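You operate a simulated robot arm through the tools that you are given. There is no shell and no other tool. Be economical: measure what you need, move in short steps, check, and stop when the job is done.

You are at the controls of a simulated robot arm. One attempt, no reset.

TASK
Give the orange grease point three strokes of the black pump.
Fine: push the coupler on to the point first, and stand it back on its mat afterwards. No other point gets grease. Set down upright: black grease pump coupler.

It is judged by the outcome, as a careful person would: the job done as asked, and still so three seconds after it is handed in. It fails if anything else is knocked over, pushed out of place, dropped, spilled or broken.

THE ROBOT
A 7-joint arm with a two-finger parallel gripper, fixed in place. Base frame: the origin is at the foot of the arm, x ahead of it, y to its left, z up. Units: m, degrees, N and s.
Its first joint turns from -166.0 to 166.0 degrees. Payload 4.4 kg.
The TCP is the grasp point between the finger pads, 0.023 m short of the fingertips. In the tool frame z runs along the fingers and y along their closing line. The gripper opens to 0.094 m. The fingers are 0.038 m wide and 0.01 m thick; the gripper's body (0.054 by 0.096 m) begins 0.039 m behind the TCP.
Orientation is told as [roll, pitch, yaw] about the base's x, y, z axes, in that order, counted from this pose: with the fingers straight down and closing along the base's y, the tool's x points along the base's -x, its y along +y and its z along -z.

THE INTERFACE
- The arm moves only by the tool arm_command. Its argument "steps" is a list of rows, each an object of numbers (a shift or turn left out is 0, a gripper value left out holds the last): "dx", "dy", "dz": the shift along the tool's x, y, z in m; "ax", "ay", "az": the turn, a rotation vector about the tool's x, y, z in degrees; "jaw": the finger opening in m, from 0 to 0.094. In form: [{"dx": .., "dy": .., "dz": .., "ax": .., "ay": .., "az": .., "jaw": ..}, ...]. A call has 1 to 20 rows; each row is the pose to reach, as a shift and turn from the pose commanded when the call began, along the tool's axes at that moment. Rows are played at 5 a second. More than 0.05 m and 8.6 degrees between two rows, or a gripper value outside its range, and nothing of the call is played. A pose out of reach is approached as far as the arm can. The call stops where the force on the tool passes 40 N (or 10 N more than at its start, if that is more) or the arm is blocked; 0.2 s more then pass. The fingers move at their own pace (about 0.072 m/s each) and stop on an object; they squeeze with about 21 N. The grip force told is the motor's: it shows also when the fingers shut on nothing. Time passes only in rows, and 0.2 s behind the last, so rows that repeat a pose let the fingers close. The reply holds the time, the measured pose of the TCP, the force on the tool along the base axes, the opening and the grip force, in the units named above and with some noise, with the torque about the TCP (base axes, N m) and any sound that the robot's microphone picked up.
- Cameras (640 x 400 px; columns grow to the right, rows downward): "scene" is fixed at [0.051, 0.4952, 1.6136]; the picture's right is [0.12, -0.99, 0.00], its down [-0.56, -0.07, -0.82] and it looks along [0.82, 0.10, -0.57] (base axes); focal length 235 px, centre (320, 200). "wrist" rides on the gripper at [0.086, 0.016, -0.075] in the tool frame; the picture's right is [-0.18, 0.98, 0.00], its down [-0.58, -0.11, -0.81] and it looks along [-0.79, -0.15, 0.59] (tool axes); focal length 243 px, centre (320, 200). There is no depth. A picture from a camera that has moved, and an enlarged one, comes with that camera's place and axes in the base frame and with its lens. The place of the scene camera against the robot may be out by one fixed shift of up to 0.012 m in any direction.
- capture(camera): a new picture of that camera. It takes no simulated time.
- close_up(camera, box): a new picture of the part [left, top, right, bottom] of that camera's present view, enlarged. It takes no simulated time.
- hand_in(): hands the job in; it is judged then, once.

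Work in short steps. Places have to be worked out from the pictures, the camera data and where the tool is seen: move nearer, look again, correct. Check each grasp and each placing, and mend what went wrong. You have 120 turns and 84 pictures in all, those below and enlarged ones among them. Open the gripper and draw the arm clear of the work before you hand the job in, unless the task says otherwise; then end with one line.

The tools are called after "Call:" by a JSON object that holds its "method" and its "body". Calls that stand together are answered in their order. arm_command: Moves the arm, as the interface text tells. Its arguments: {"type":"object","properties":{"steps":{"type":"array"}},"required":["steps"]} The other tools are called the same way: capture (camera) takes a picture; close_up (camera, box) takes an enlarged picture of a part of a camera's view; hand_in () hands the job in.

At the start:

```text
clock: 0.0
tcp_pos: [0.5157, 0.6931, 1.4459]
tcp_rot: [0.2, -0.1, 0.1]
contact_force: [-0.3, 0.1, 0.5]
torque: [-0.01, -0.01, 0.0]
opening: 0.0938
grasp_force: 0.0
```

scene: 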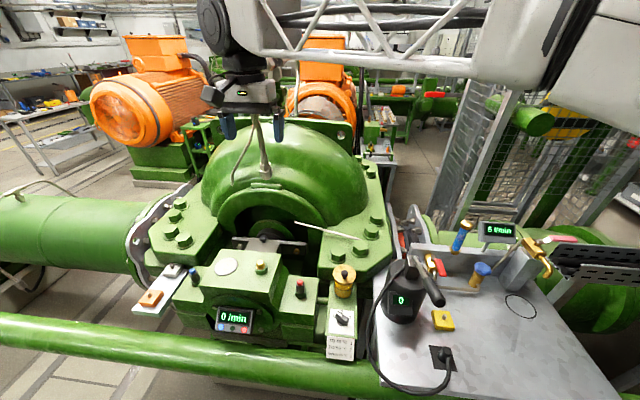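
wrist: 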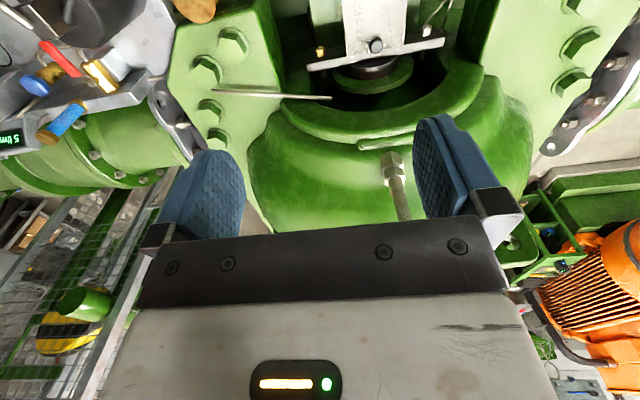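

I'll look closely at the workbench and the bearing block to find the pump, coupler, mat and grease points.

Call:
{"method": "close_up", "body": {"camera": "scene", "box": [360, 200, 560, 400]}}

Call:
{"method": "close_up", "body": {"camera": "scene", "box": [130, 230, 370, 380]}}

```text
2.00 times, centred on (460, 300) of scene
camera zoom: at [0.051, 0.4952, 1.6136], right [0.12, -0.99, 0.0], down [-0.56, -0.07, -0.82], along [0.82, 0.1, -0.57], focal length 469 px, centre (40, 0)
```

zoom: 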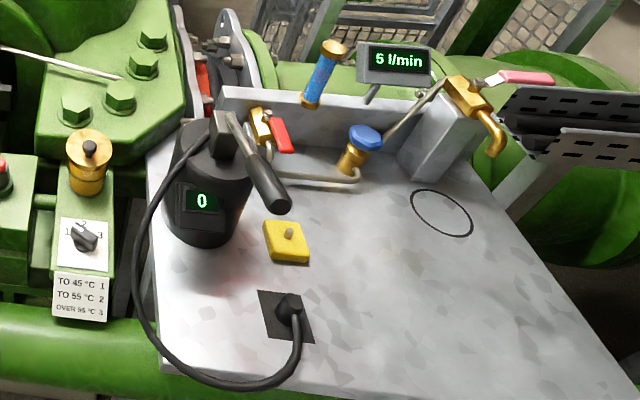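

```text
2.67 times, centred on (250, 305) of scene
camera zoom: at [0.051, 0.4952, 1.6136], right [0.12, -0.99, 0.0], down [-0.56, -0.07, -0.82], along [0.82, 0.1, -0.57], focal length 626 px, centre (507, -80)
```

zoom: 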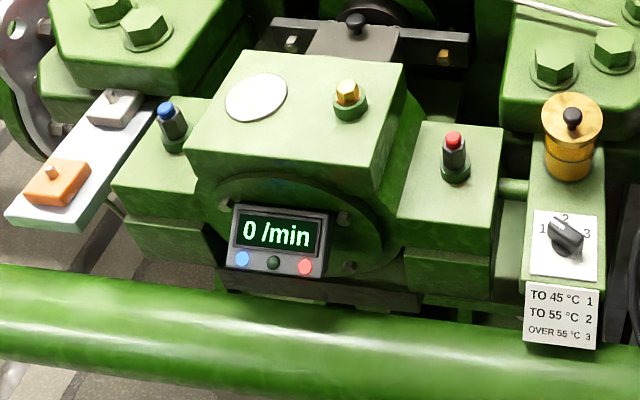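

The pump (counter 0, with a black lever) stands on the bench. Its hose runs to a coupler standing on a black mat. An orange block sits on a white plate at the left. I'll move towards the bench, tilting the wrist camera down, to get a second view.

Call:
{"method": "arm_command", "body": {"steps": [{"dx": 0.016, "dy": -0.034, "dz": 0.01, "ay": 3}, {"dx": 0.033, "dy": -0.068, "dz": 0.02, "ay": 6}, {"dx": 0.05, "dy": -0.102, "dz": 0.03, "ay": 9}, {"dx": 0.066, "dy": -0.136, "dz": 0.04, "ay": 12}, {"dx": 0.083, "dy": -0.17, "dz": 0.05, "ay": 15}, {"dx": 0.1, "dy": -0.204, "dz": 0.06, "ay": 18}, {"dx": 0.116, "dy": -0.238, "dz": 0.07, "ay": 21}, {"dx": 0.133, "dy": -0.272, "dz": 0.08, "ay": 24}, {"dx": 0.15, "dy": -0.306, "dz": 0.09, "ay": 27}, {"dx": 0.166, "dy": -0.34, "dz": 0.1, "ay": 30}]}}

Call:
{"method": "capture", "body": {"camera": "wrist"}}

Call:
{"method": "capture", "body": {"camera": "scene"}}

```text
clock: 2.2
tcp_pos: [0.3482, 0.3523, 1.3456]
tcp_rot: [0.1, 29.9, 0.0]
contact_force: [1.3, -0.2, 0.4]
torque: [0.0, 0.03, 0.01]
opening: 0.0941
grasp_force: 0.0
```

```text
79 pictures are left
camera wrist: at [0.3115, 0.3676, 1.454], right [0.16, 0.98, -0.09], down [0.91, -0.11, 0.41], along [0.39, -0.15, -0.91], focal length 243 px, centre (320, 200)
```

wrist: 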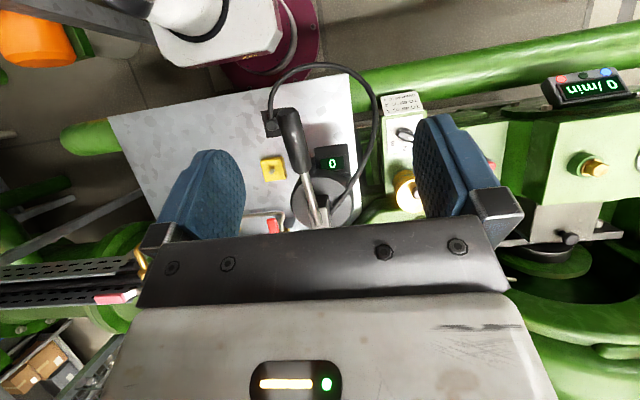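

```text
78 pictures are left
```

scene: 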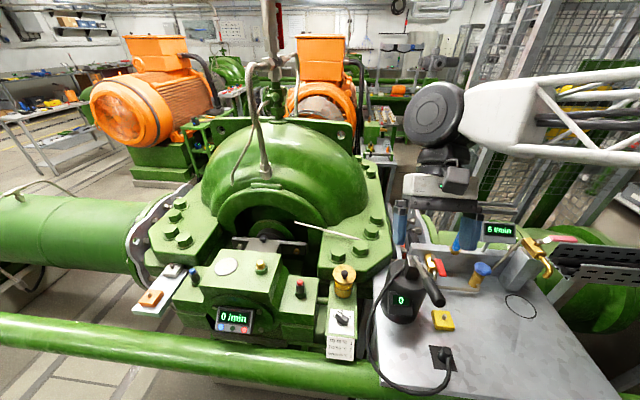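

The coupler and mat triangulate to about (0.35, 0.22, 0.97), so the bench top is near 0.96. Next I'll move left to see the orange point from above.

Call:
{"method": "arm_command", "body": {"steps": [{"dy": 0.045}, {"dy": 0.09}, {"dy": 0.135}, {"dy": 0.18}, {"dy": 0.225}, {"dy": 0.27}, {"dy": 0.315}, {"dy": 0.36}, {"dy": 0.4}]}}

Call:
{"method": "capture", "body": {"camera": "wrist"}}

```text
clock: 4.2
tcp_pos: [0.3503, 0.7526, 1.3454]
tcp_rot: [0.2, 30.0, 0.0]
contact_force: [0.3, -0.4, 1.0]
torque: [0.01, -0.02, -0.02]
opening: 0.0941
grasp_force: 0.1
```

```text
77 pictures are left
camera wrist: at [0.3131, 0.7679, 1.4536], right [0.16, 0.98, -0.09], down [0.91, -0.11, 0.41], along [0.39, -0.15, -0.91], focal length 243 px, centre (320, 200)
```

wrist: 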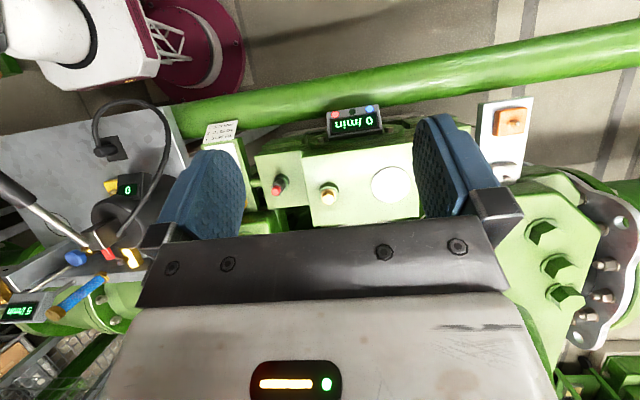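

I'll zoom in on the candidate points before deciding which one is the orange grease point.

Call:
{"method": "close_up", "body": {"camera": "wrist", "box": [440, 70, 580, 200]}}

Call:
{"method": "close_up", "body": {"camera": "wrist", "box": [60, 80, 220, 270]}}

Call:
{"method": "close_up", "body": {"camera": "wrist", "box": [230, 90, 430, 230]}}

Call:
{"method": "close_up", "body": {"camera": "scene", "box": [370, 200, 530, 300]}}

Call:
{"method": "close_up", "body": {"camera": "scene", "box": [120, 220, 320, 340]}}

```text
3.08 times, centred on (510, 135) of wrist
camera zoom: at [0.3131, 0.7679, 1.4536], right [0.16, 0.98, -0.09], down [0.91, -0.11, 0.41], along [0.39, -0.15, -0.91], focal length 746 px, centre (-265, 400)
```

zoom: 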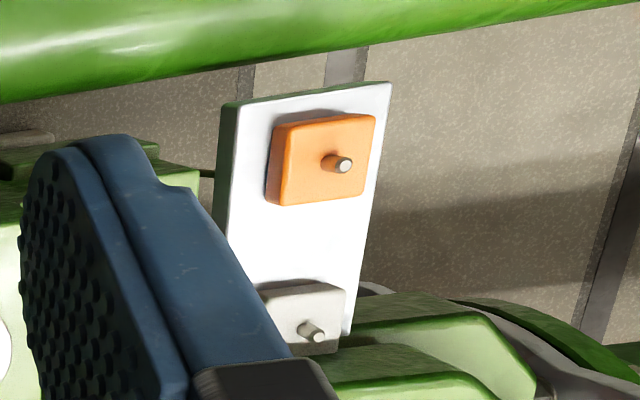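

```text
2.11 times, centred on (140, 175) of wrist
camera zoom: at [0.3131, 0.7679, 1.4536], right [0.16, 0.98, -0.09], down [0.91, -0.11, 0.41], along [0.39, -0.15, -0.91], focal length 511 px, centre (699, 253)
```

zoom: 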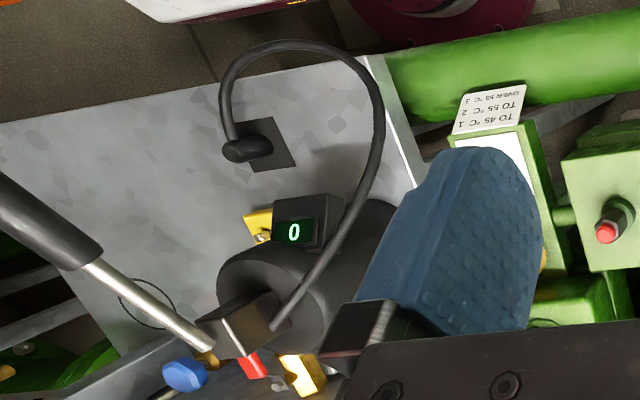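

```text
2.86 times, centred on (330, 160) of wrist
camera zoom: at [0.3131, 0.7679, 1.4536], right [0.16, 0.98, -0.09], down [0.91, -0.11, 0.41], along [0.39, -0.15, -0.91], focal length 693 px, centre (291, 314)
```

zoom: 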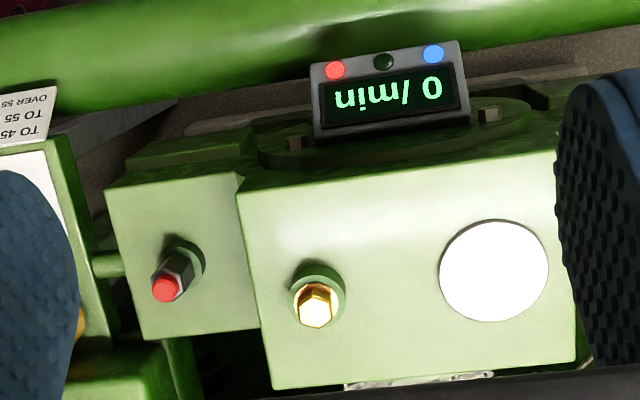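

```text
4.00 times, centred on (450, 250) of scene
camera zoom: at [0.051, 0.4952, 1.6136], right [0.12, -0.99, 0.0], down [-0.56, -0.07, -0.82], along [0.82, 0.1, -0.57], focal length 938 px, centre (-200, 0)
```

zoom: 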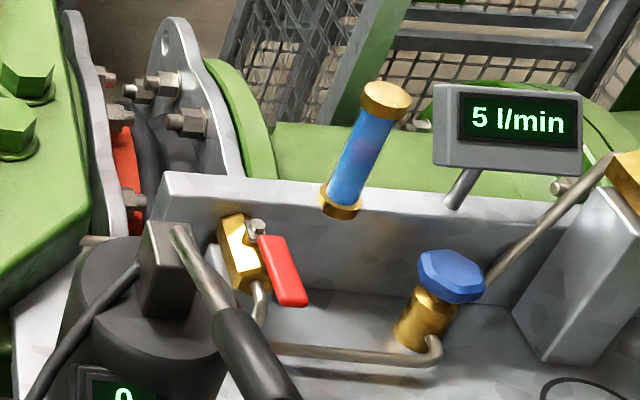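

```text
3.20 times, centred on (220, 280) of scene
camera zoom: at [0.051, 0.4952, 1.6136], right [0.12, -0.99, 0.0], down [-0.56, -0.07, -0.82], along [0.82, 0.1, -0.57], focal length 751 px, centre (640, -56)
```

zoom: 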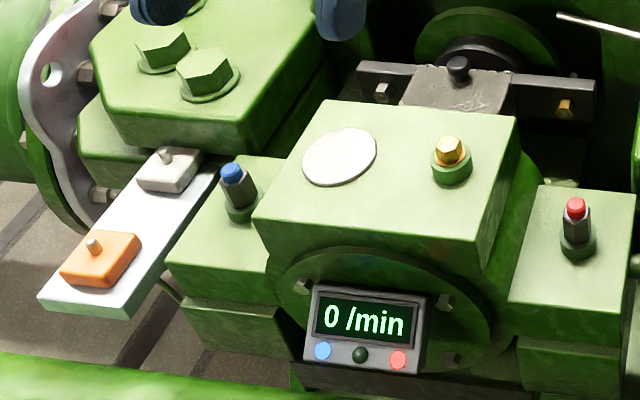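

The three colour-coded blocks are orange, grey and yellow, each with a stud on top. The orange one is near (0.41, 1.06, 0.95). I'll go back to look at the coupler from close by.

Call:
{"method": "arm_command", "body": {"steps": [{"dy": -0.048, "dx": 0.002, "dz": 0.01}, {"dy": -0.096, "dx": 0.004, "dz": 0.02}, {"dy": -0.144, "dx": 0.006, "dz": 0.03}, {"dy": -0.192, "dx": 0.009, "dz": 0.04}, {"dy": -0.24, "dx": 0.011, "dz": 0.055}, {"dy": -0.288, "dx": 0.013, "dz": 0.07}, {"dy": -0.334, "dx": 0.016, "dz": 0.085}, {"dy": -0.38, "dx": 0.018, "dz": 0.1}, {"dy": -0.427, "dx": 0.02, "dz": 0.11}, {"dy": -0.475, "dx": 0.022, "dz": 0.122}]}}

Call:
{"method": "capture", "body": {"camera": "wrist"}}

Call:
{"method": "close_up", "body": {"camera": "scene", "box": [360, 220, 480, 400]}}

```text
refused: row 5 steps farther than a row can; nothing moved
```

```text
71 pictures are left
camera wrist: at [0.3131, 0.7679, 1.4536], right [0.16, 0.98, -0.09], down [0.91, -0.11, 0.41], along [0.39, -0.15, -0.91], focal length 243 px, centre (320, 200)
```

wrist: 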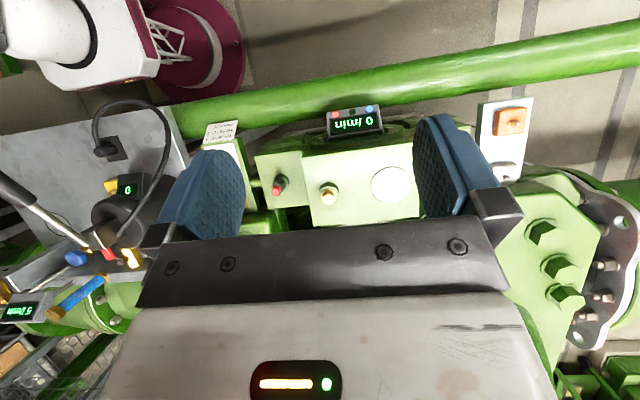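

```text
2.22 times, centred on (420, 310) of scene
camera zoom: at [0.051, 0.4952, 1.6136], right [0.12, -0.99, 0.0], down [-0.56, -0.07, -0.82], along [0.82, 0.1, -0.57], focal length 521 px, centre (98, -44)
```

zoom: 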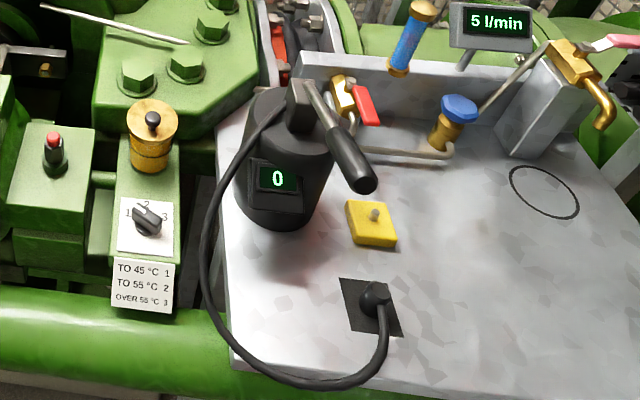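

The move was refused because one row's step was too long. I'll repeat it with even, shorter steps.

Call:
{"method": "arm_command", "body": {"steps": [{"dy": -0.043, "dx": 0.002, "dz": 0.011}, {"dy": -0.086, "dx": 0.004, "dz": 0.022}, {"dy": -0.129, "dx": 0.006, "dz": 0.033}, {"dy": -0.172, "dx": 0.008, "dz": 0.044}, {"dy": -0.215, "dx": 0.01, "dz": 0.055}, {"dy": -0.258, "dx": 0.012, "dz": 0.066}, {"dy": -0.301, "dx": 0.014, "dz": 0.077}, {"dy": -0.344, "dx": 0.016, "dz": 0.088}, {"dy": -0.387, "dx": 0.018, "dz": 0.099}, {"dy": -0.43, "dx": 0.02, "dz": 0.11}, {"dy": -0.473, "dx": 0.022, "dz": 0.121}]}}

Call:
{"method": "capture", "body": {"camera": "wrist"}}

```text
clock: 6.6
tcp_pos: [0.2706, 0.2805, 1.2507]
tcp_rot: [0.1, 29.9, 0.1]
contact_force: [0.2, 1.1, 0.4]
torque: [-0.03, -0.03, 0.03]
opening: 0.094
grasp_force: 0.1
```

```text
69 pictures are left
camera wrist: at [0.2336, 0.2955, 1.359], right [0.16, 0.98, -0.09], down [0.91, -0.11, 0.41], along [0.39, -0.15, -0.91], focal length 243 px, centre (320, 200)
```

wrist: 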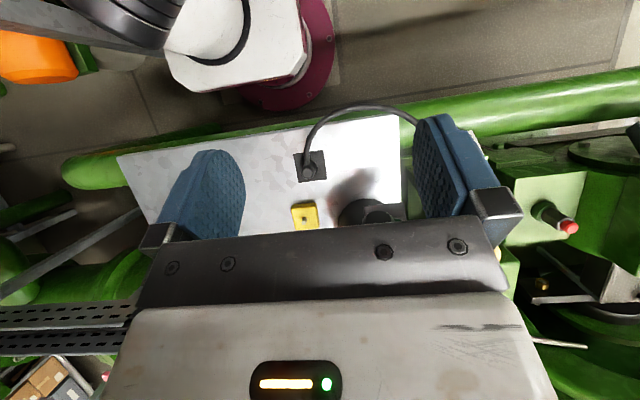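

Call:
{"method": "close_up", "body": {"camera": "wrist", "box": [270, 90, 430, 230]}}

```text
2.86 times, centred on (350, 160) of wrist
camera zoom: at [0.2336, 0.2955, 1.359], right [0.16, 0.98, -0.09], down [0.91, -0.11, 0.41], along [0.39, -0.15, -0.91], focal length 693 px, centre (234, 314)
```

zoom: 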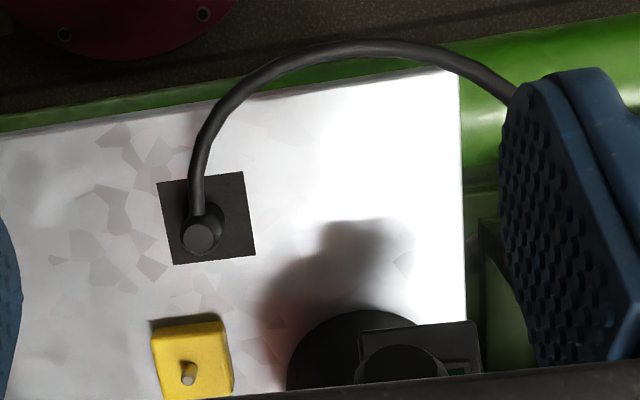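

The mat centre is at about (0.349, 0.219, 0.928). The coupler stands on it with its top near z 0.968, and its hose leaves on the robot side. The orange point is about 1.14 m out, so I need the tool tilted outward with the camera on the upper side. I'll move to open space and turn the tool there.

Call:
{"method": "arm_command", "body": {"steps": [{"dx": -0.002, "dy": 0.036, "dz": -0.014, "ay": -3}, {"dx": -0.004, "dy": 0.071, "dz": -0.028, "ay": -6}, {"dx": -0.006, "dy": 0.107, "dz": -0.042, "ay": -10}, {"dx": -0.008, "dy": 0.142, "dz": -0.056, "ay": -13}, {"dx": -0.01, "dy": 0.178, "dz": -0.07, "ay": -16}, {"dx": -0.013, "dy": 0.213, "dz": -0.084, "ay": -20}, {"dx": -0.015, "dy": 0.249, "dz": -0.098, "ay": -23}, {"dx": -0.017, "dy": 0.284, "dz": -0.112, "ay": -26}, {"dx": -0.019, "dy": 0.32, "dz": -0.127, "ay": -30}]}}

Call:
{"method": "arm_command", "body": {"steps": [{"az": 7}, {"az": 14}, {"az": 21}, {"az": 28}, {"az": 35}, {"az": 42}, {"az": 49}, {"az": 56}, {"az": 63}, {"az": 70}, {"az": 77}, {"az": 84}, {"az": 91}, {"az": 98}, {"az": 105}, {"az": 111}]}}

```text
clock: 8.6
tcp_pos: [0.3498, 0.5994, 1.3541]
tcp_rot: [0.2, -0.3, 0.0]
contact_force: [0.1, -0.4, 0.3]
torque: [-0.03, -0.02, 0.01]
opening: 0.0938
grasp_force: 0.0
```

```text
clock: 12.0
tcp_pos: [0.3509, 0.5998, 1.354]
tcp_rot: [0.0, 0.1, -111.0]
contact_force: [-0.4, 0.8, 0.6]
torque: [0.02, 0.01, 0.02]
opening: 0.0939
grasp_force: 0.0
```

The turn worked. Next I'll tilt 40° outward and approach above the orange point to test the reach.

Call:
{"method": "arm_command", "body": {"steps": [{"dx": 0.037, "dy": -0.011, "dz": 0.02, "ay": 4}, {"dx": 0.073, "dy": -0.022, "dz": 0.04, "ay": 8}, {"dx": 0.11, "dy": -0.032, "dz": 0.06, "ay": 12}, {"dx": 0.146, "dy": -0.043, "dz": 0.08, "ay": 16}, {"dx": 0.183, "dy": -0.054, "dz": 0.1, "ay": 20}, {"dx": 0.22, "dy": -0.065, "dz": 0.12, "ay": 24}, {"dx": 0.256, "dy": -0.076, "dz": 0.14, "ay": 28}, {"dx": 0.293, "dy": -0.086, "dz": 0.16, "ay": 32}, {"dx": 0.329, "dy": -0.097, "dz": 0.18, "ay": 36}, {"dx": 0.366, "dy": -0.108, "dz": 0.2, "ay": 40}]}}

Call:
{"method": "capture", "body": {"camera": "wrist"}}

Call:
{"method": "capture", "body": {"camera": "scene"}}

```text
clock: 14.2
tcp_pos: [0.3675, 0.8455, 1.1016]
tcp_rot: [-0.9, 33.8, -110.4]
contact_force: [0.2, 0.4, -0.2]
torque: [0.01, 0.02, 0.0]
opening: 0.0942
grasp_force: 0.0
out of reach, approached as far as the arm can: row 2, 3, 4, 5, 6, 7, 8, 9, 10
```

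```text
67 pictures are left
camera wrist: at [0.3956, 0.8677, 1.2126], right [0.87, -0.48, -0.12], down [-0.41, -0.84, 0.35], along [-0.26, -0.26, -0.93], focal length 243 px, centre (320, 200)
```

wrist: 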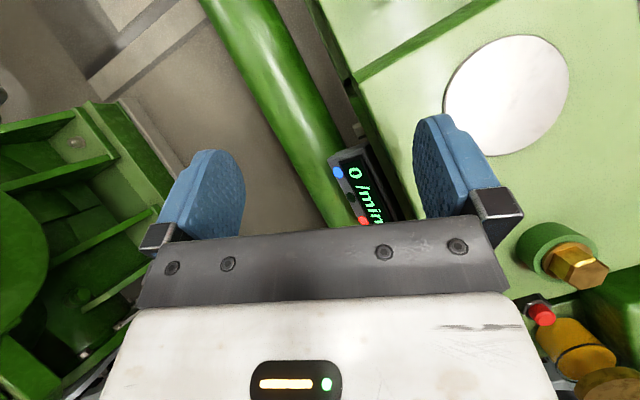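

```text
66 pictures are left
```

scene: 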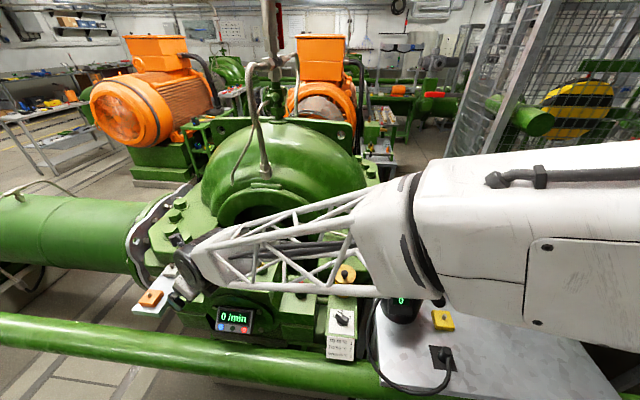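

The arm couldn't hold that orientation; it's probably the last joint's limit rather than distance. I'll back up to open space with the tool vertical, then try another yaw.

Call:
{"method": "arm_command", "body": {"steps": [{"dx": -0.007, "dy": 0.008, "dz": -0.043, "ay": -4}, {"dx": -0.015, "dy": 0.017, "dz": -0.086, "ay": -8}, {"dx": -0.022, "dy": 0.025, "dz": -0.128, "ay": -12}, {"dx": -0.03, "dy": 0.034, "dz": -0.171, "ay": -17}, {"dx": -0.037, "dy": 0.042, "dz": -0.214, "ay": -21}, {"dx": -0.045, "dy": 0.051, "dz": -0.256, "ay": -25}, {"dx": -0.052, "dy": 0.059, "dz": -0.299, "ay": -29}, {"dx": -0.06, "dy": 0.068, "dz": -0.342, "ay": -34}]}}

```text
clock: 16.0
tcp_pos: [0.3603, 0.5981, 1.3567]
tcp_rot: [-0.8, -0.2, -109.8]
contact_force: [0.7, 0.0, -0.2]
torque: [-0.01, 0.01, 0.04]
opening: 0.0941
grasp_force: 0.0
```

Call:
{"method": "arm_command", "body": {"steps": [{"az": -8.2}, {"az": -16.4}, {"az": -24.6}, {"az": -32.8}, {"az": -41}, {"az": -49.2}, {"az": -57.4}, {"az": -65.6}, {"az": -73.8}, {"az": -82}, {"az": -90.2}, {"az": -98.4}, {"az": -106.6}, {"az": -114.8}, {"az": -123}, {"az": -131.2}, {"az": -139.4}, {"az": -147.6}, {"az": -155.8}, {"az": -164}]}}

Call:
{"method": "arm_command", "body": {"steps": [{"az": -8.2}, {"az": -16.4}, {"az": -24.6}, {"az": -32.8}, {"az": -41}, {"az": -49.2}, {"az": -57.4}, {"az": -65.6}, {"az": -73.8}, {"az": -82}, {"az": -90.2}, {"az": -98.4}, {"az": -106.6}, {"az": -114.8}, {"az": -123}, {"az": -131.2}, {"az": -139.4}, {"az": -147.6}, {"az": -155.8}, {"az": -164}]}}

```text
clock: 20.2
tcp_pos: [0.3583, 0.5984, 1.3577]
tcp_rot: [0.8, 0.4, 54.3]
contact_force: [0.4, -0.9, 0.2]
torque: [0.02, 0.01, -0.01]
opening: 0.0942
grasp_force: 0.0
```

```text
clock: 24.4
tcp_pos: [0.3576, 0.5968, 1.3556]
tcp_rot: [-0.6, -0.6, -141.7]
contact_force: [0.0, 0.6, 0.1]
torque: [-0.02, 0.01, -0.02]
opening: 0.0939
grasp_force: 0.1
```

This yaw was reached without trouble. I'll try the outward tilt and reach toward the orange point again.

Call:
{"method": "arm_command", "body": {"steps": [{"dx": 0.024, "dy": -0.03, "dz": 0.02, "ay": 4}, {"dx": 0.047, "dy": -0.06, "dz": 0.04, "ay": 8}, {"dx": 0.071, "dy": -0.09, "dz": 0.06, "ay": 12}, {"dx": 0.095, "dy": -0.12, "dz": 0.08, "ay": 16}, {"dx": 0.118, "dy": -0.15, "dz": 0.1, "ay": 20}, {"dx": 0.142, "dy": -0.18, "dz": 0.12, "ay": 24}, {"dx": 0.166, "dy": -0.21, "dz": 0.14, "ay": 28}, {"dx": 0.19, "dy": -0.24, "dz": 0.16, "ay": 32}, {"dx": 0.213, "dy": -0.27, "dz": 0.18, "ay": 36}, {"dx": 0.237, "dy": -0.3, "dz": 0.2, "ay": 40}]}}

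Call:
{"method": "capture", "body": {"camera": "wrist"}}

Call:
{"method": "capture", "body": {"camera": "scene"}}

```text
clock: 26.6
tcp_pos: [0.355, 0.9795, 1.1606]
tcp_rot: [-0.8, 39.4, -142.3]
contact_force: [-0.6, -0.2, 0.8]
torque: [-0.02, 0.04, 0.02]
opening: 0.0942
grasp_force: 0.0
```

```text
65 pictures are left
camera wrist: at [0.3807, 0.9775, 1.272], right [0.5, -0.86, -0.13], down [-0.82, -0.51, 0.25], along [-0.28, -0.02, -0.96], focal length 243 px, centre (320, 200)
```

wrist: 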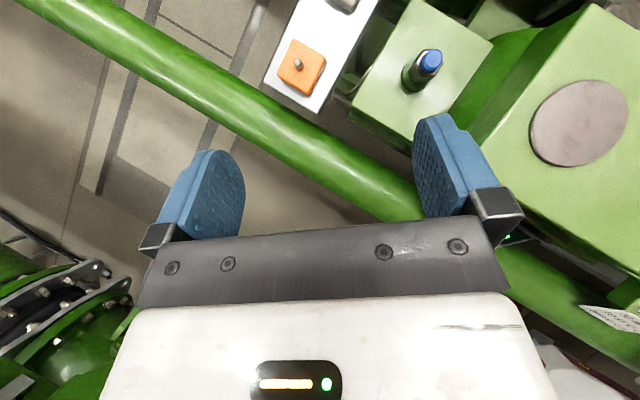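

```text
64 pictures are left
```

scene: 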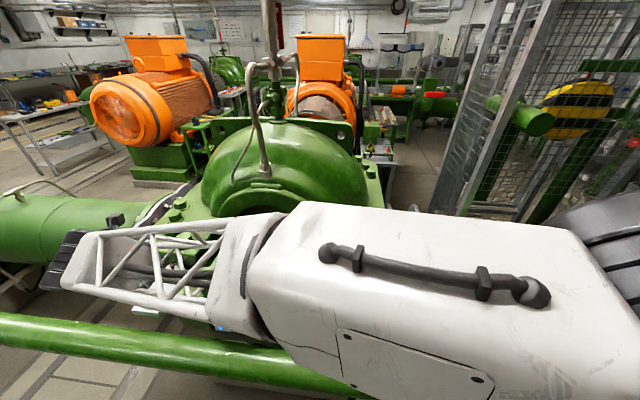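

That pose is reachable. The orange stud's tip triangulates to about (0.420, 1.079, 0.945). I'll go closer to confirm both the reach and the position.

Call:
{"method": "arm_command", "body": {"steps": [{"dx": 0.005, "dy": -0.012, "dz": 0.039}, {"dx": 0.01, "dy": -0.024, "dz": 0.077}, {"dx": 0.0145, "dy": -0.0358, "dz": 0.1155}]}}

Call:
{"method": "capture", "body": {"camera": "wrist"}}

```text
clock: 27.4
tcp_pos: [0.3984, 1.0603, 1.0816]
tcp_rot: [-0.8, 39.5, -142.4]
contact_force: [0.3, -1.4, 0.7]
torque: [-0.03, 0.02, -0.01]
opening: 0.0939
grasp_force: 0.0
```

```text
63 pictures are left
camera wrist: at [0.4251, 1.0569, 1.1936], right [0.5, -0.86, -0.13], down [-0.82, -0.51, 0.25], along [-0.28, -0.02, -0.96], focal length 243 px, centre (320, 200)
```

wrist: 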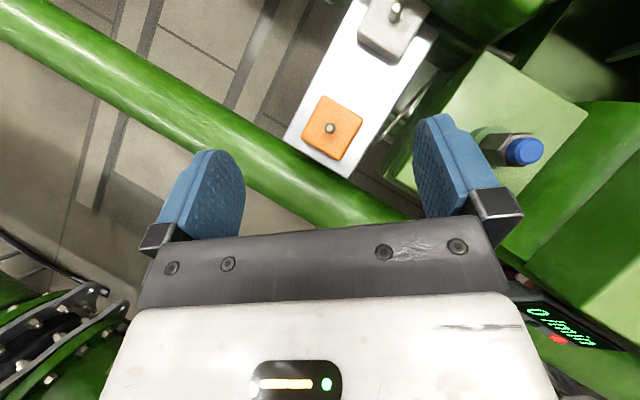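

Call:
{"method": "arm_command", "body": {"steps": [{"dx": -0.015, "dy": -0.001, "dz": 0.039}, {"dx": -0.03, "dy": -0.002, "dz": 0.079}]}}

Call:
{"method": "capture", "body": {"camera": "wrist"}}

Call:
{"method": "capture", "body": {"camera": "scene"}}

```text
clock: 28.0
tcp_pos: [0.4196, 1.0772, 1.0008]
tcp_rot: [-0.7, 39.4, -142.4]
contact_force: [0.2, 0.8, 1.8]
torque: [-0.03, 0.05, -0.03]
opening: 0.094
grasp_force: 0.0
```

```text
62 pictures are left
camera wrist: at [0.4461, 1.0755, 1.1129], right [0.5, -0.86, -0.13], down [-0.82, -0.51, 0.25], along [-0.28, -0.02, -0.96], focal length 243 px, centre (320, 200)
```

wrist: 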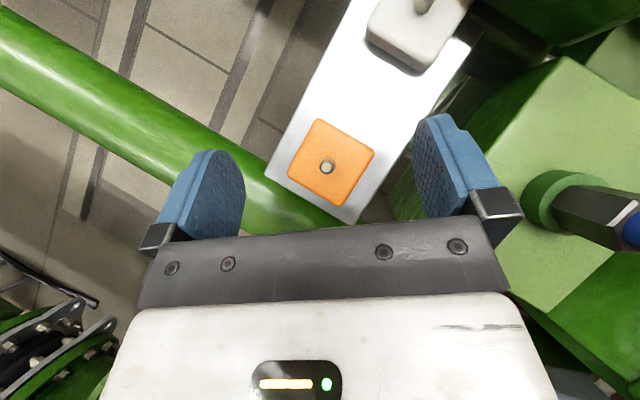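

```text
61 pictures are left
```

scene: 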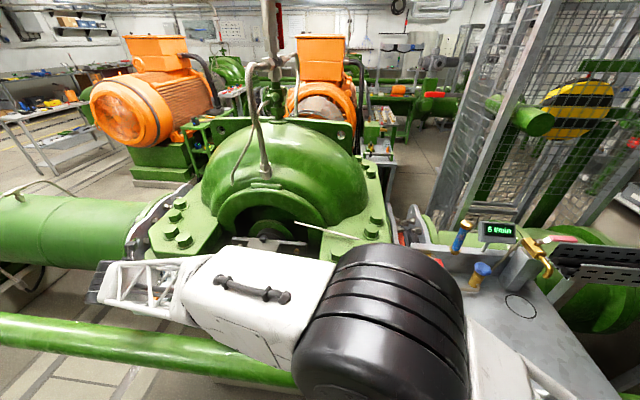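

The nipple is confirmed at (0.420, 1.080), with its tip near z 0.945, and it's reachable at 39° tilt. I'll retreat up and back toward the bench with the same tilt.

Call:
{"method": "arm_command", "body": {"steps": [{"dx": 0.015, "dy": 0.007, "dz": -0.036}, {"dx": 0.03, "dy": 0.014, "dz": -0.073}, {"dx": 0.045, "dy": 0.02, "dz": -0.109}, {"dx": 0.06, "dy": 0.027, "dz": -0.146}, {"dx": 0.074, "dy": 0.034, "dz": -0.182}, {"dx": 0.089, "dy": 0.041, "dz": -0.218}, {"dx": 0.104, "dy": 0.048, "dz": -0.255}, {"dx": 0.119, "dy": 0.055, "dz": -0.291}, {"dx": 0.096, "dy": 0.088, "dz": -0.31}, {"dx": 0.073, "dy": 0.121, "dz": -0.329}, {"dx": 0.05, "dy": 0.154, "dz": -0.348}, {"dx": 0.027, "dy": 0.187, "dz": -0.367}, {"dx": 0.004, "dy": 0.22, "dz": -0.386}, {"dx": -0.019, "dy": 0.253, "dz": -0.405}, {"dx": -0.042, "dy": 0.286, "dz": -0.424}, {"dx": -0.065, "dy": 0.319, "dz": -0.443}, {"dx": -0.088, "dy": 0.352, "dz": -0.461}]}}

```text
clock: 31.2
tcp_pos: [0.4031, 0.7192, 1.1475]
tcp_rot: [5.3, 30.0, -140.6]
contact_force: [-0.5, 0.1, -0.3]
torque: [-0.03, 0.0, -0.03]
opening: 0.0938
grasp_force: 0.0
stopped in row 15: the arm was blocked; the commanded pose is now the measured one
```

The move was blocked, so I'll look before going on.

Call:
{"method": "capture", "body": {"camera": "scene"}}

Call:
{"method": "capture", "body": {"camera": "wrist"}}

```text
60 pictures are left
```

scene: 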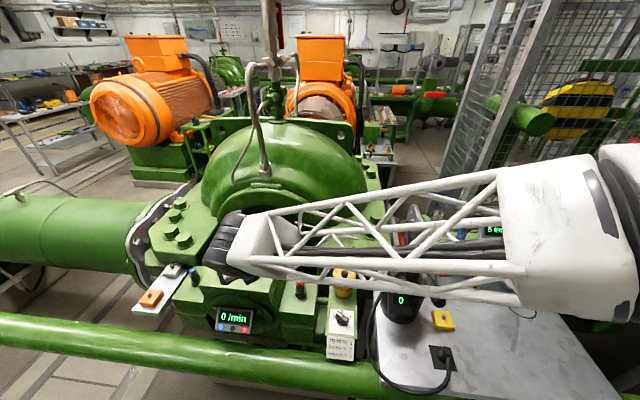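

```text
59 pictures are left
camera wrist: at [0.4378, 0.7354, 1.258], right [0.46, -0.89, -0.01], down [-0.81, -0.43, 0.39], along [-0.36, -0.17, -0.92], focal length 243 px, centre (320, 200)
```

wrist: 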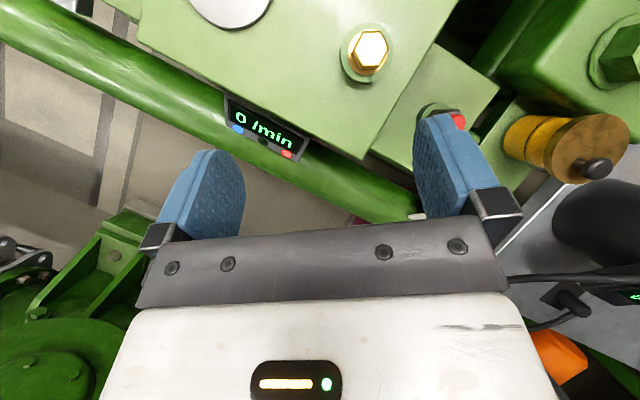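

The arm is stuck awkwardly in free space and nothing on the bench has moved. I'll raise it and bring the tool back to vertical.

Call:
{"method": "arm_command", "body": {"steps": [{"dx": 0.02, "dz": -0.035, "ay": -6}, {"dx": 0.04, "dz": -0.07, "ay": -12}, {"dx": 0.06, "dz": -0.104, "ay": -18}, {"dx": 0.08, "dz": -0.138, "ay": -24}, {"dx": 0.1, "dz": -0.173, "ay": -30}]}}

```text
clock: 32.4
tcp_pos: [0.3954, 0.734, 1.3407]
tcp_rot: [4.8, -0.4, -143.3]
contact_force: [0.3, -0.5, 0.0]
torque: [0.03, -0.04, 0.0]
opening: 0.094
grasp_force: 0.1
```

Call:
{"method": "arm_command", "body": {"steps": [{"dx": -0.036, "dy": 0.033, "dz": 0.008, "ax": -1.9, "ay": -1.4}, {"dx": -0.073, "dy": 0.065, "dz": 0.016, "ax": -3.84, "ay": -2.9}, {"dx": -0.109, "dy": 0.098, "dz": 0.024, "ax": -3.84, "ay": -2.9}, {"dx": -0.146, "dy": 0.131, "dz": 0.033, "ax": -3.84, "ay": -2.9}, {"dx": -0.182, "dy": 0.163, "dz": 0.041, "ax": -3.84, "ay": -2.9}, {"dx": -0.219, "dy": 0.196, "dz": 0.05, "ax": -3.84, "ay": -2.9}, {"dx": -0.255, "dy": 0.229, "dz": 0.058, "ax": -3.84, "ay": -2.9}, {"dx": -0.292, "dy": 0.261, "dz": 0.066, "ax": -3.84, "ay": -2.9}, {"dx": -0.328, "dy": 0.294, "dz": 0.075, "ax": -3.84, "ay": -2.9}, {"dx": -0.364, "dy": 0.327, "dz": 0.083, "ax": -3.84, "ay": -2.9}]}}

```text
refused: row 4 steps farther than a row can; nothing moved
```

Call:
{"method": "arm_command", "body": {"steps": [{"ax": -3.84, "ay": -2.9}]}}

Call:
{"method": "arm_command", "body": {"steps": [{"az": 8}, {"az": 16}, {"az": 24}, {"az": 32}, {"az": 40}, {"az": 48}, {"az": 56}]}}

```text
clock: 32.8
tcp_pos: [0.393, 0.7359, 1.3408]
tcp_rot: [8.7, -3.3, -143.4]
contact_force: [0.1, -0.8, 0.5]
torque: [0.0, 0.0, 0.02]
opening: 0.0943
grasp_force: 0.0
```

```text
clock: 34.4
tcp_pos: [0.3925, 0.7357, 1.3417]
tcp_rot: [7.5, 5.4, 161.2]
contact_force: [0.3, -0.6, 0.3]
torque: [0.01, -0.06, 0.0]
opening: 0.094
grasp_force: 0.0
```

The roll and pitch conventions are clear now. I'll level the tool, then move over the front edge of the bench.

Call:
{"method": "arm_command", "body": {"steps": [{"ax": 3.7, "ay": -2.7}, {"ax": 7.5, "ay": -5.4}]}}

Call:
{"method": "arm_command", "body": {"steps": [{"dx": 0.006, "dy": 0.044, "dz": 0.008}, {"dx": 0.012, "dy": 0.088, "dz": 0.016}, {"dx": 0.018, "dy": 0.132, "dz": 0.024}, {"dx": 0.024, "dy": 0.176, "dz": 0.033}, {"dx": 0.03, "dy": 0.22, "dz": 0.041}, {"dx": 0.036, "dy": 0.264, "dz": 0.049}, {"dx": 0.042, "dy": 0.308, "dz": 0.057}, {"dx": 0.049, "dy": 0.353, "dz": 0.065}, {"dx": 0.055, "dy": 0.397, "dz": 0.074}, {"dx": 0.061, "dy": 0.441, "dz": 0.082}, {"dx": 0.067, "dy": 0.485, "dz": 0.09}]}}

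Call:
{"method": "capture", "body": {"camera": "wrist"}}

Call:
{"method": "capture", "body": {"camera": "scene"}}

```text
clock: 35.0
tcp_pos: [0.3907, 0.7352, 1.3443]
tcp_rot: [-0.5, 0.1, 161.1]
contact_force: [0.3, 1.0, -0.2]
torque: [0.01, 0.03, 0.03]
opening: 0.0941
grasp_force: 0.1
```

```text
clock: 37.4
tcp_pos: [0.2945, 0.2564, 1.2535]
tcp_rot: [-0.4, 0.1, 160.8]
contact_force: [-0.3, -0.2, -0.1]
torque: [0.01, 0.01, 0.02]
opening: 0.0941
grasp_force: 0.0
```

```text
58 pictures are left
camera wrist: at [0.3705, 0.2113, 1.3282], right [-0.5, -0.87, -0.01], down [-0.52, 0.29, 0.81], along [-0.7, 0.4, -0.59], focal length 243 px, centre (320, 200)
```

wrist: 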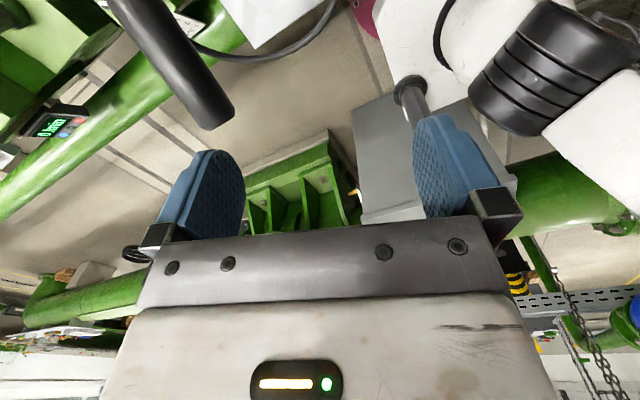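

```text
57 pictures are left
```

scene: 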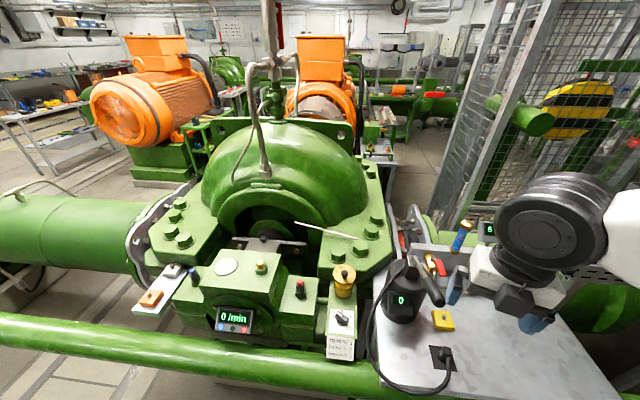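

The lever handle's tip is near (0.32, 0.31, 1.205), with its pivot near (0.445, 0.32, 1.2). Coming at the mat from the -y side (yaw about -85) would let me use one orientation at both mat and orange point. I'll move clear of the lever and turn to that yaw.

Call:
{"method": "arm_command", "body": {"steps": [{"dx": 0.024, "dy": 0.035, "dz": -0.01}, {"dx": 0.048, "dy": 0.07, "dz": -0.02}, {"dx": 0.072, "dy": 0.105, "dz": -0.03}, {"dx": 0.096, "dy": 0.14, "dz": -0.04}, {"dx": 0.12, "dy": 0.176, "dz": -0.05}]}}

Call:
{"method": "arm_command", "body": {"steps": [{"az": 8.2}, {"az": 16.4}, {"az": 24.6}, {"az": 32.8}, {"az": 41}, {"az": 49.2}, {"az": 57.4}, {"az": 65.6}, {"az": 73.8}, {"az": 82}, {"az": 90.2}, {"az": 98.4}, {"az": 106.6}, {"az": 114.8}, {"az": 123}, {"az": 131.2}, {"az": 139.4}, {"az": 147.6}, {"az": 155.8}, {"az": 164}]}}

Call:
{"method": "arm_command", "body": {"steps": [{"az": 8.2}, {"az": 16.4}, {"az": 24.6}, {"az": 32.8}, {"az": 41}, {"az": 49.2}, {"az": 57.4}, {"az": 65.6}, {"az": 73.8}, {"az": 82}]}}

```text
clock: 38.6
tcp_pos: [0.3524, 0.0466, 1.3003]
tcp_rot: [-0.3, 0.2, 161.0]
contact_force: [-0.2, -0.5, 0.9]
torque: [0.01, 0.0, 0.01]
opening: 0.094
grasp_force: 0.1
```

```text
clock: 42.8
tcp_pos: [0.352, 0.0472, 1.3005]
tcp_rot: [0.4, -0.2, -3.2]
contact_force: [-0.2, -0.8, -0.1]
torque: [0.01, -0.05, -0.02]
opening: 0.0939
grasp_force: 0.0
```

```text
clock: 45.0
tcp_pos: [0.3516, 0.0488, 1.3007]
tcp_rot: [0.1, 0.3, -85.2]
contact_force: [-0.6, 0.0, 0.3]
torque: [0.01, 0.01, 0.01]
opening: 0.0942
grasp_force: 0.0
```

Call:
{"method": "arm_command", "body": {"steps": [{"dx": 0.015, "dy": 0.001, "dz": 0.03, "ay": 6.7}, {"dx": 0.03, "dy": 0.002, "dz": 0.06, "ay": 13.4}, {"dx": 0.045, "dy": 0.002, "dz": 0.09, "ay": 20}, {"dx": 0.06, "dy": 0.003, "dz": 0.12, "ay": 26.7}, {"dx": 0.075, "dy": 0.004, "dz": 0.15, "ay": 33.4}, {"dx": 0.09, "dy": 0.005, "dz": 0.18, "ay": 40}]}}

Call:
{"method": "capture", "body": {"camera": "wrist"}}

Call:
{"method": "capture", "body": {"camera": "scene"}}

```text
clock: 46.4
tcp_pos: [0.3482, 0.1418, 1.1219]
tcp_rot: [0.3, 40.4, -84.9]
contact_force: [-0.6, 0.4, 0.4]
torque: [0.0, 0.03, 0.02]
opening: 0.0939
grasp_force: 0.0
```

```text
56 pictures are left
camera wrist: at [0.3632, 0.1597, 1.2353], right [0.99, -0.06, -0.11], down [-0.03, -0.97, 0.24], along [-0.12, -0.23, -0.96], focal length 243 px, centre (320, 200)
```

wrist: 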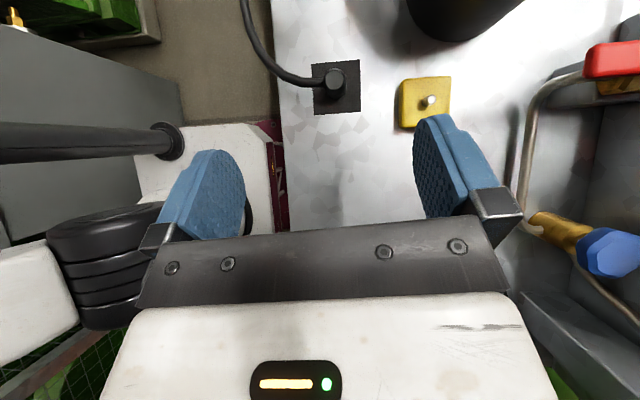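

```text
55 pictures are left
```

scene: 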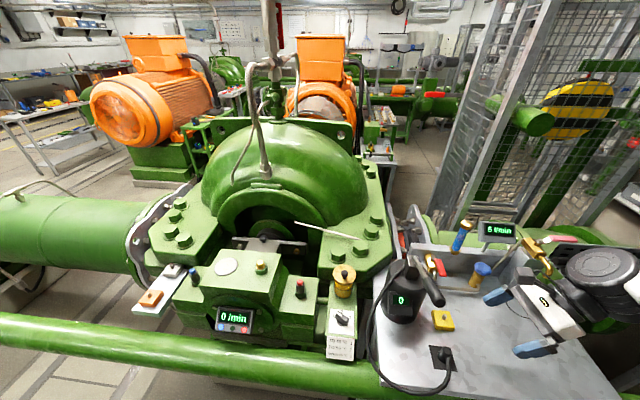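

Call:
{"method": "close_up", "body": {"camera": "wrist", "box": [230, 20, 470, 160]}}

Call:
{"method": "close_up", "body": {"camera": "scene", "box": [370, 300, 490, 400]}}

```text
2.67 times, centred on (350, 90) of wrist
camera zoom: at [0.3632, 0.1597, 1.2353], right [0.99, -0.06, -0.11], down [-0.03, -0.97, 0.24], along [-0.12, -0.23, -0.96], focal length 647 px, centre (240, 493)
```

zoom: 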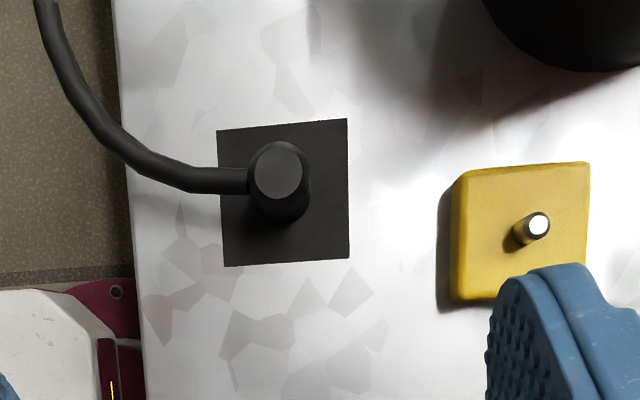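

```text
4.00 times, centred on (430, 350) of scene
camera zoom: at [0.051, 0.4952, 1.6136], right [0.12, -0.99, 0.0], down [-0.56, -0.07, -0.82], along [0.82, 0.1, -0.57], focal length 938 px, centre (-120, -400)
```

zoom: 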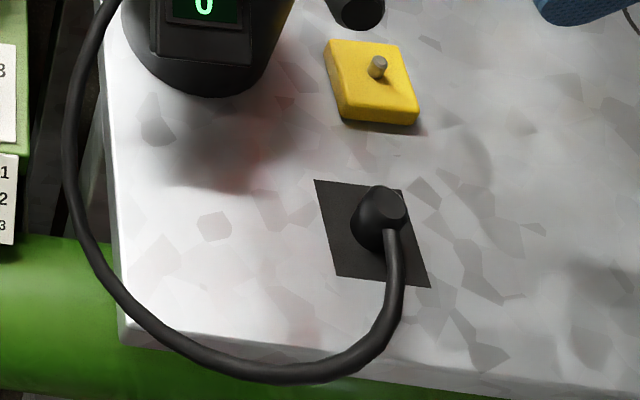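

The hose leaves the coupler sideways near its top, toward -x, so the fingers must close along y with the tool leaning in from the +x side (yaw about -5). I'll raise, straighten and turn.

Call:
{"method": "arm_command", "body": {"steps": [{"dx": 0.01, "dy": 0.004, "dz": -0.035, "ay": -6.7}, {"dx": 0.02, "dy": 0.007, "dz": -0.071, "ay": -13.4}, {"dx": 0.03, "dy": 0.011, "dz": -0.106, "ay": -20}, {"dx": 0.04, "dy": 0.015, "dz": -0.141, "ay": -26.7}, {"dx": 0.05, "dy": 0.018, "dz": -0.177, "ay": -33.4}, {"dx": 0.059, "dy": 0.022, "dz": -0.212, "ay": -40}]}}

Call:
{"method": "arm_command", "body": {"steps": [{"az": -8}, {"az": -16}, {"az": -24}, {"az": -32}, {"az": -40}, {"az": -48}, {"az": -56}, {"az": -64}, {"az": -72}, {"az": -80}]}}

```text
clock: 47.8
tcp_pos: [0.3759, 0.0502, 1.3216]
tcp_rot: [0.2, 0.2, -85.1]
contact_force: [0.3, 0.0, 0.0]
torque: [0.03, -0.02, 0.03]
opening: 0.094
grasp_force: 0.1
```

```text
clock: 50.0
tcp_pos: [0.3789, 0.0491, 1.3214]
tcp_rot: [0.4, -0.1, -5.0]
contact_force: [0.3, -0.1, 0.3]
torque: [0.0, -0.01, 0.0]
opening: 0.0939
grasp_force: 0.1
```

Call:
{"method": "arm_command", "body": {"steps": [{"dx": -0.006, "dy": 0.026, "dz": 0.032, "ay": 6.7, "jaw": 0.06}, {"dx": -0.013, "dy": 0.052, "dz": 0.063, "ay": 13.4}, {"dx": -0.019, "dy": 0.078, "dz": 0.095, "ay": 20}, {"dx": -0.025, "dy": 0.103, "dz": 0.127, "ay": 26.7}, {"dx": -0.031, "dy": 0.129, "dz": 0.158, "ay": 33.4}, {"dx": -0.038, "dy": 0.155, "dz": 0.19, "ay": 40}]}}

Call:
{"method": "capture", "body": {"camera": "wrist"}}

Call:
{"method": "close_up", "body": {"camera": "scene", "box": [360, 200, 560, 400]}}

```text
clock: 51.4
tcp_pos: [0.4313, 0.2027, 1.1344]
tcp_rot: [0.5, 39.9, -4.7]
contact_force: [-0.3, 0.5, -0.3]
torque: [0.03, -0.03, 0.01]
opening: 0.0599
grasp_force: 0.0
```

```text
52 pictures are left
camera wrist: at [0.4149, 0.2183, 1.2478], right [0.23, 0.97, -0.11], down [0.95, -0.2, 0.25], along [0.22, -0.16, -0.96], focal length 243 px, centre (320, 200)
```

wrist: 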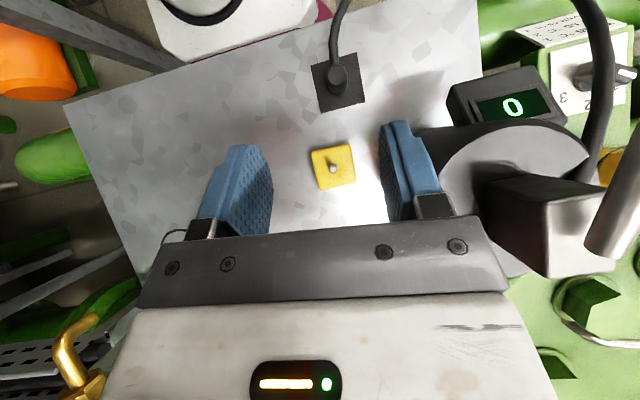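

```text
2.00 times, centred on (460, 300) of scene
camera zoom: at [0.051, 0.4952, 1.6136], right [0.12, -0.99, 0.0], down [-0.56, -0.07, -0.82], along [0.82, 0.1, -0.57], focal length 469 px, centre (40, 0)
```

zoom: 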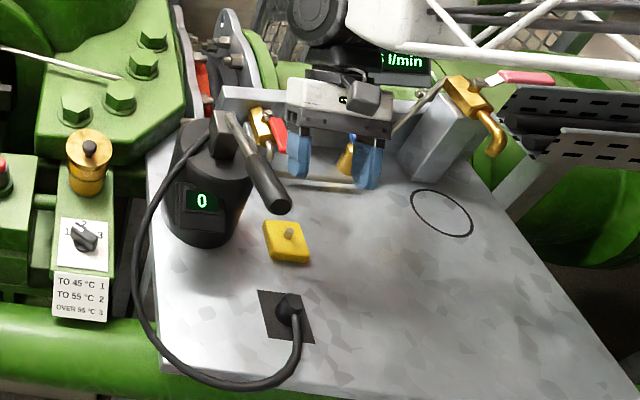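

The pump body is close on the +y side, so I'll turn to yaw -15 to swing the gripper away from it and drop to a pre-grasp pose on the approach line. The target TCP is about (0.363, 0.217, 0.963).

Call:
{"method": "arm_command", "body": {"steps": [{"ax": -3.2, "az": 3.8}, {"ax": -6.43, "az": 7.66}, {"dx": -0.028, "dy": -0.003, "dz": 0.028, "ax": -6.43, "az": 7.66}, {"dx": -0.056, "dy": -0.0055, "dz": 0.056, "ax": -6.43, "az": 7.66}]}}

Call:
{"method": "capture", "body": {"camera": "wrist"}}

```text
clock: 52.4
tcp_pos: [0.4386, 0.1956, 1.0541]
tcp_rot: [0.5, 39.9, -14.8]
contact_force: [0.0, 0.1, -0.8]
torque: [0.01, 0.03, -0.01]
opening: 0.0602
grasp_force: 0.2
```

```text
50 pictures are left
camera wrist: at [0.4241, 0.215, 1.1676], right [0.39, 0.91, -0.11], down [0.9, -0.36, 0.24], along [0.18, -0.2, -0.96], focal length 243 px, centre (320, 200)
```

wrist: 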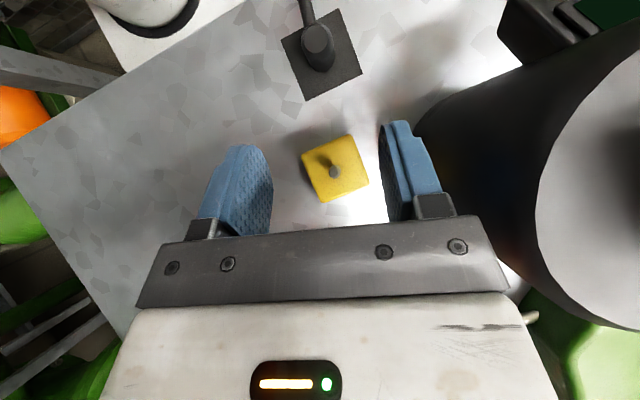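

Call:
{"method": "arm_command", "body": {"steps": [{"dx": 0.001, "dy": 0.001, "dz": 0.03}, {"dx": 0.001, "dy": 0.001, "dz": 0.06}, {"dx": 0.002, "dy": 0.001, "dz": 0.085}]}}

Call:
{"method": "capture", "body": {"camera": "wrist"}}

```text
clock: 53.2
tcp_pos: [0.384, 0.2119, 0.9901]
tcp_rot: [0.4, 40.0, -14.9]
contact_force: [-0.1, 0.5, 0.2]
torque: [0.02, -0.02, -0.03]
opening: 0.0602
grasp_force: 0.1
```

```text
49 pictures are left
camera wrist: at [0.3702, 0.2311, 1.1032], right [0.39, 0.91, -0.11], down [0.9, -0.36, 0.24], along [0.18, -0.2, -0.96], focal length 243 px, centre (320, 200)
```

wrist: 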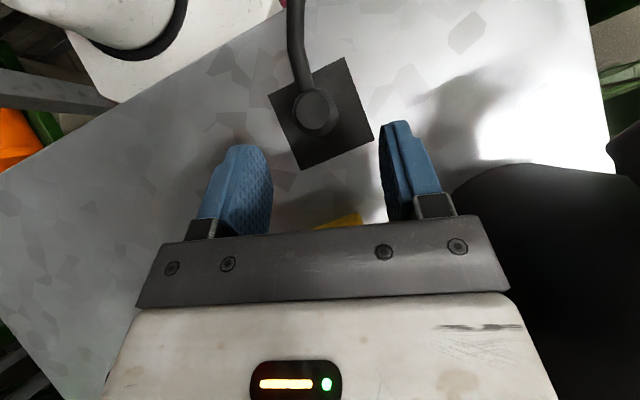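

The coupler centre is confirmed at (0.349, 0.220). I'll finish the approach and close the fingers.

Call:
{"method": "arm_command", "body": {"steps": [{"dx": 0.001, "dy": 0, "dz": 0.018}, {"dx": 0.002, "dy": -0.001, "dz": 0.0344}]}}

Call:
{"method": "capture", "body": {"camera": "wrist"}}

```text
clock: 53.8
tcp_pos: [0.3595, 0.217, 0.9645]
tcp_rot: [0.5, 39.9, -14.7]
contact_force: [-0.7, 0.4, 0.4]
torque: [-0.01, 0.0, 0.0]
opening: 0.0599
grasp_force: 0.0
```

```text
48 pictures are left
camera wrist: at [0.3472, 0.2363, 1.0778], right [0.39, 0.91, -0.11], down [0.9, -0.36, 0.24], along [0.18, -0.2, -0.96], focal length 243 px, centre (320, 200)
```

wrist: 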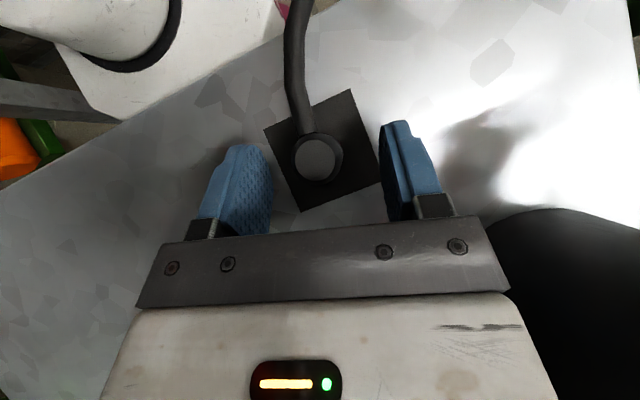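

Call:
{"method": "arm_command", "body": {"steps": [{"jaw": 0.04}, {"jaw": 0.03}, {"jaw": 0.02}, {"jaw": 0.01}, {"jaw": 0.01}]}}

Call:
{"method": "capture", "body": {"camera": "wrist"}}

```text
clock: 55.0
tcp_pos: [0.3611, 0.2176, 0.9641]
tcp_rot: [0.4, 39.9, -14.9]
contact_force: [-1.1, 0.1, 0.2]
torque: [-0.01, -0.02, -0.01]
opening: 0.0228
grasp_force: 20.6
```

```text
47 pictures are left
camera wrist: at [0.3475, 0.2363, 1.078], right [0.39, 0.91, -0.11], down [0.9, -0.36, 0.24], along [0.18, -0.2, -0.96], focal length 243 px, centre (320, 200)
```

wrist: 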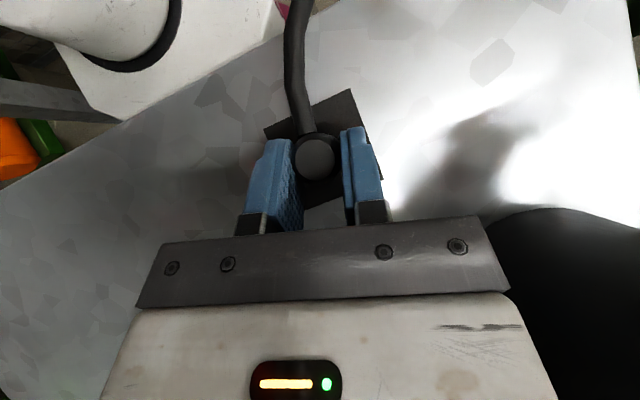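

The coupler is gripped at 0.0228 m opening. I'll lift gently and check it and the hose.

Call:
{"method": "arm_command", "body": {"steps": [{"dx": 0.013, "dz": -0.0153}, {"dx": 0.0257, "dz": -0.0306}, {"dx": 0.045, "dz": -0.0536}, {"dx": 0.064, "dz": -0.0766}]}}

Call:
{"method": "close_up", "body": {"camera": "scene", "box": [340, 200, 540, 400]}}

```text
clock: 56.0
tcp_pos: [0.3599, 0.2159, 1.0629]
tcp_rot: [0.4, 40.0, -14.8]
contact_force: [-0.1, -0.2, 0.0]
torque: [0.01, -0.03, -0.02]
opening: 0.0215
grasp_force: 20.6
```

```text
2.00 times, centred on (440, 300) of scene
camera zoom: at [0.051, 0.4952, 1.6136], right [0.12, -0.99, 0.0], down [-0.56, -0.07, -0.82], along [0.82, 0.1, -0.57], focal length 469 px, centre (80, 0)
```

zoom: 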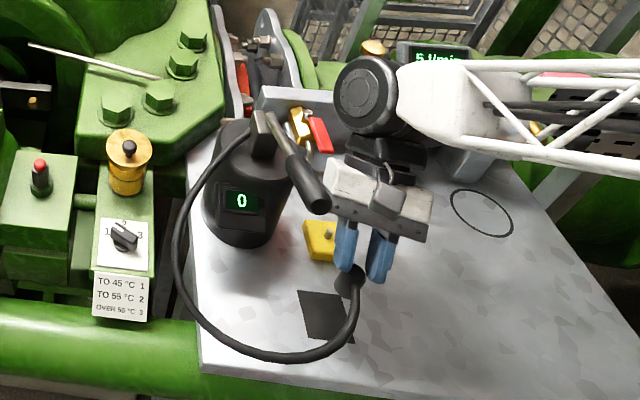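

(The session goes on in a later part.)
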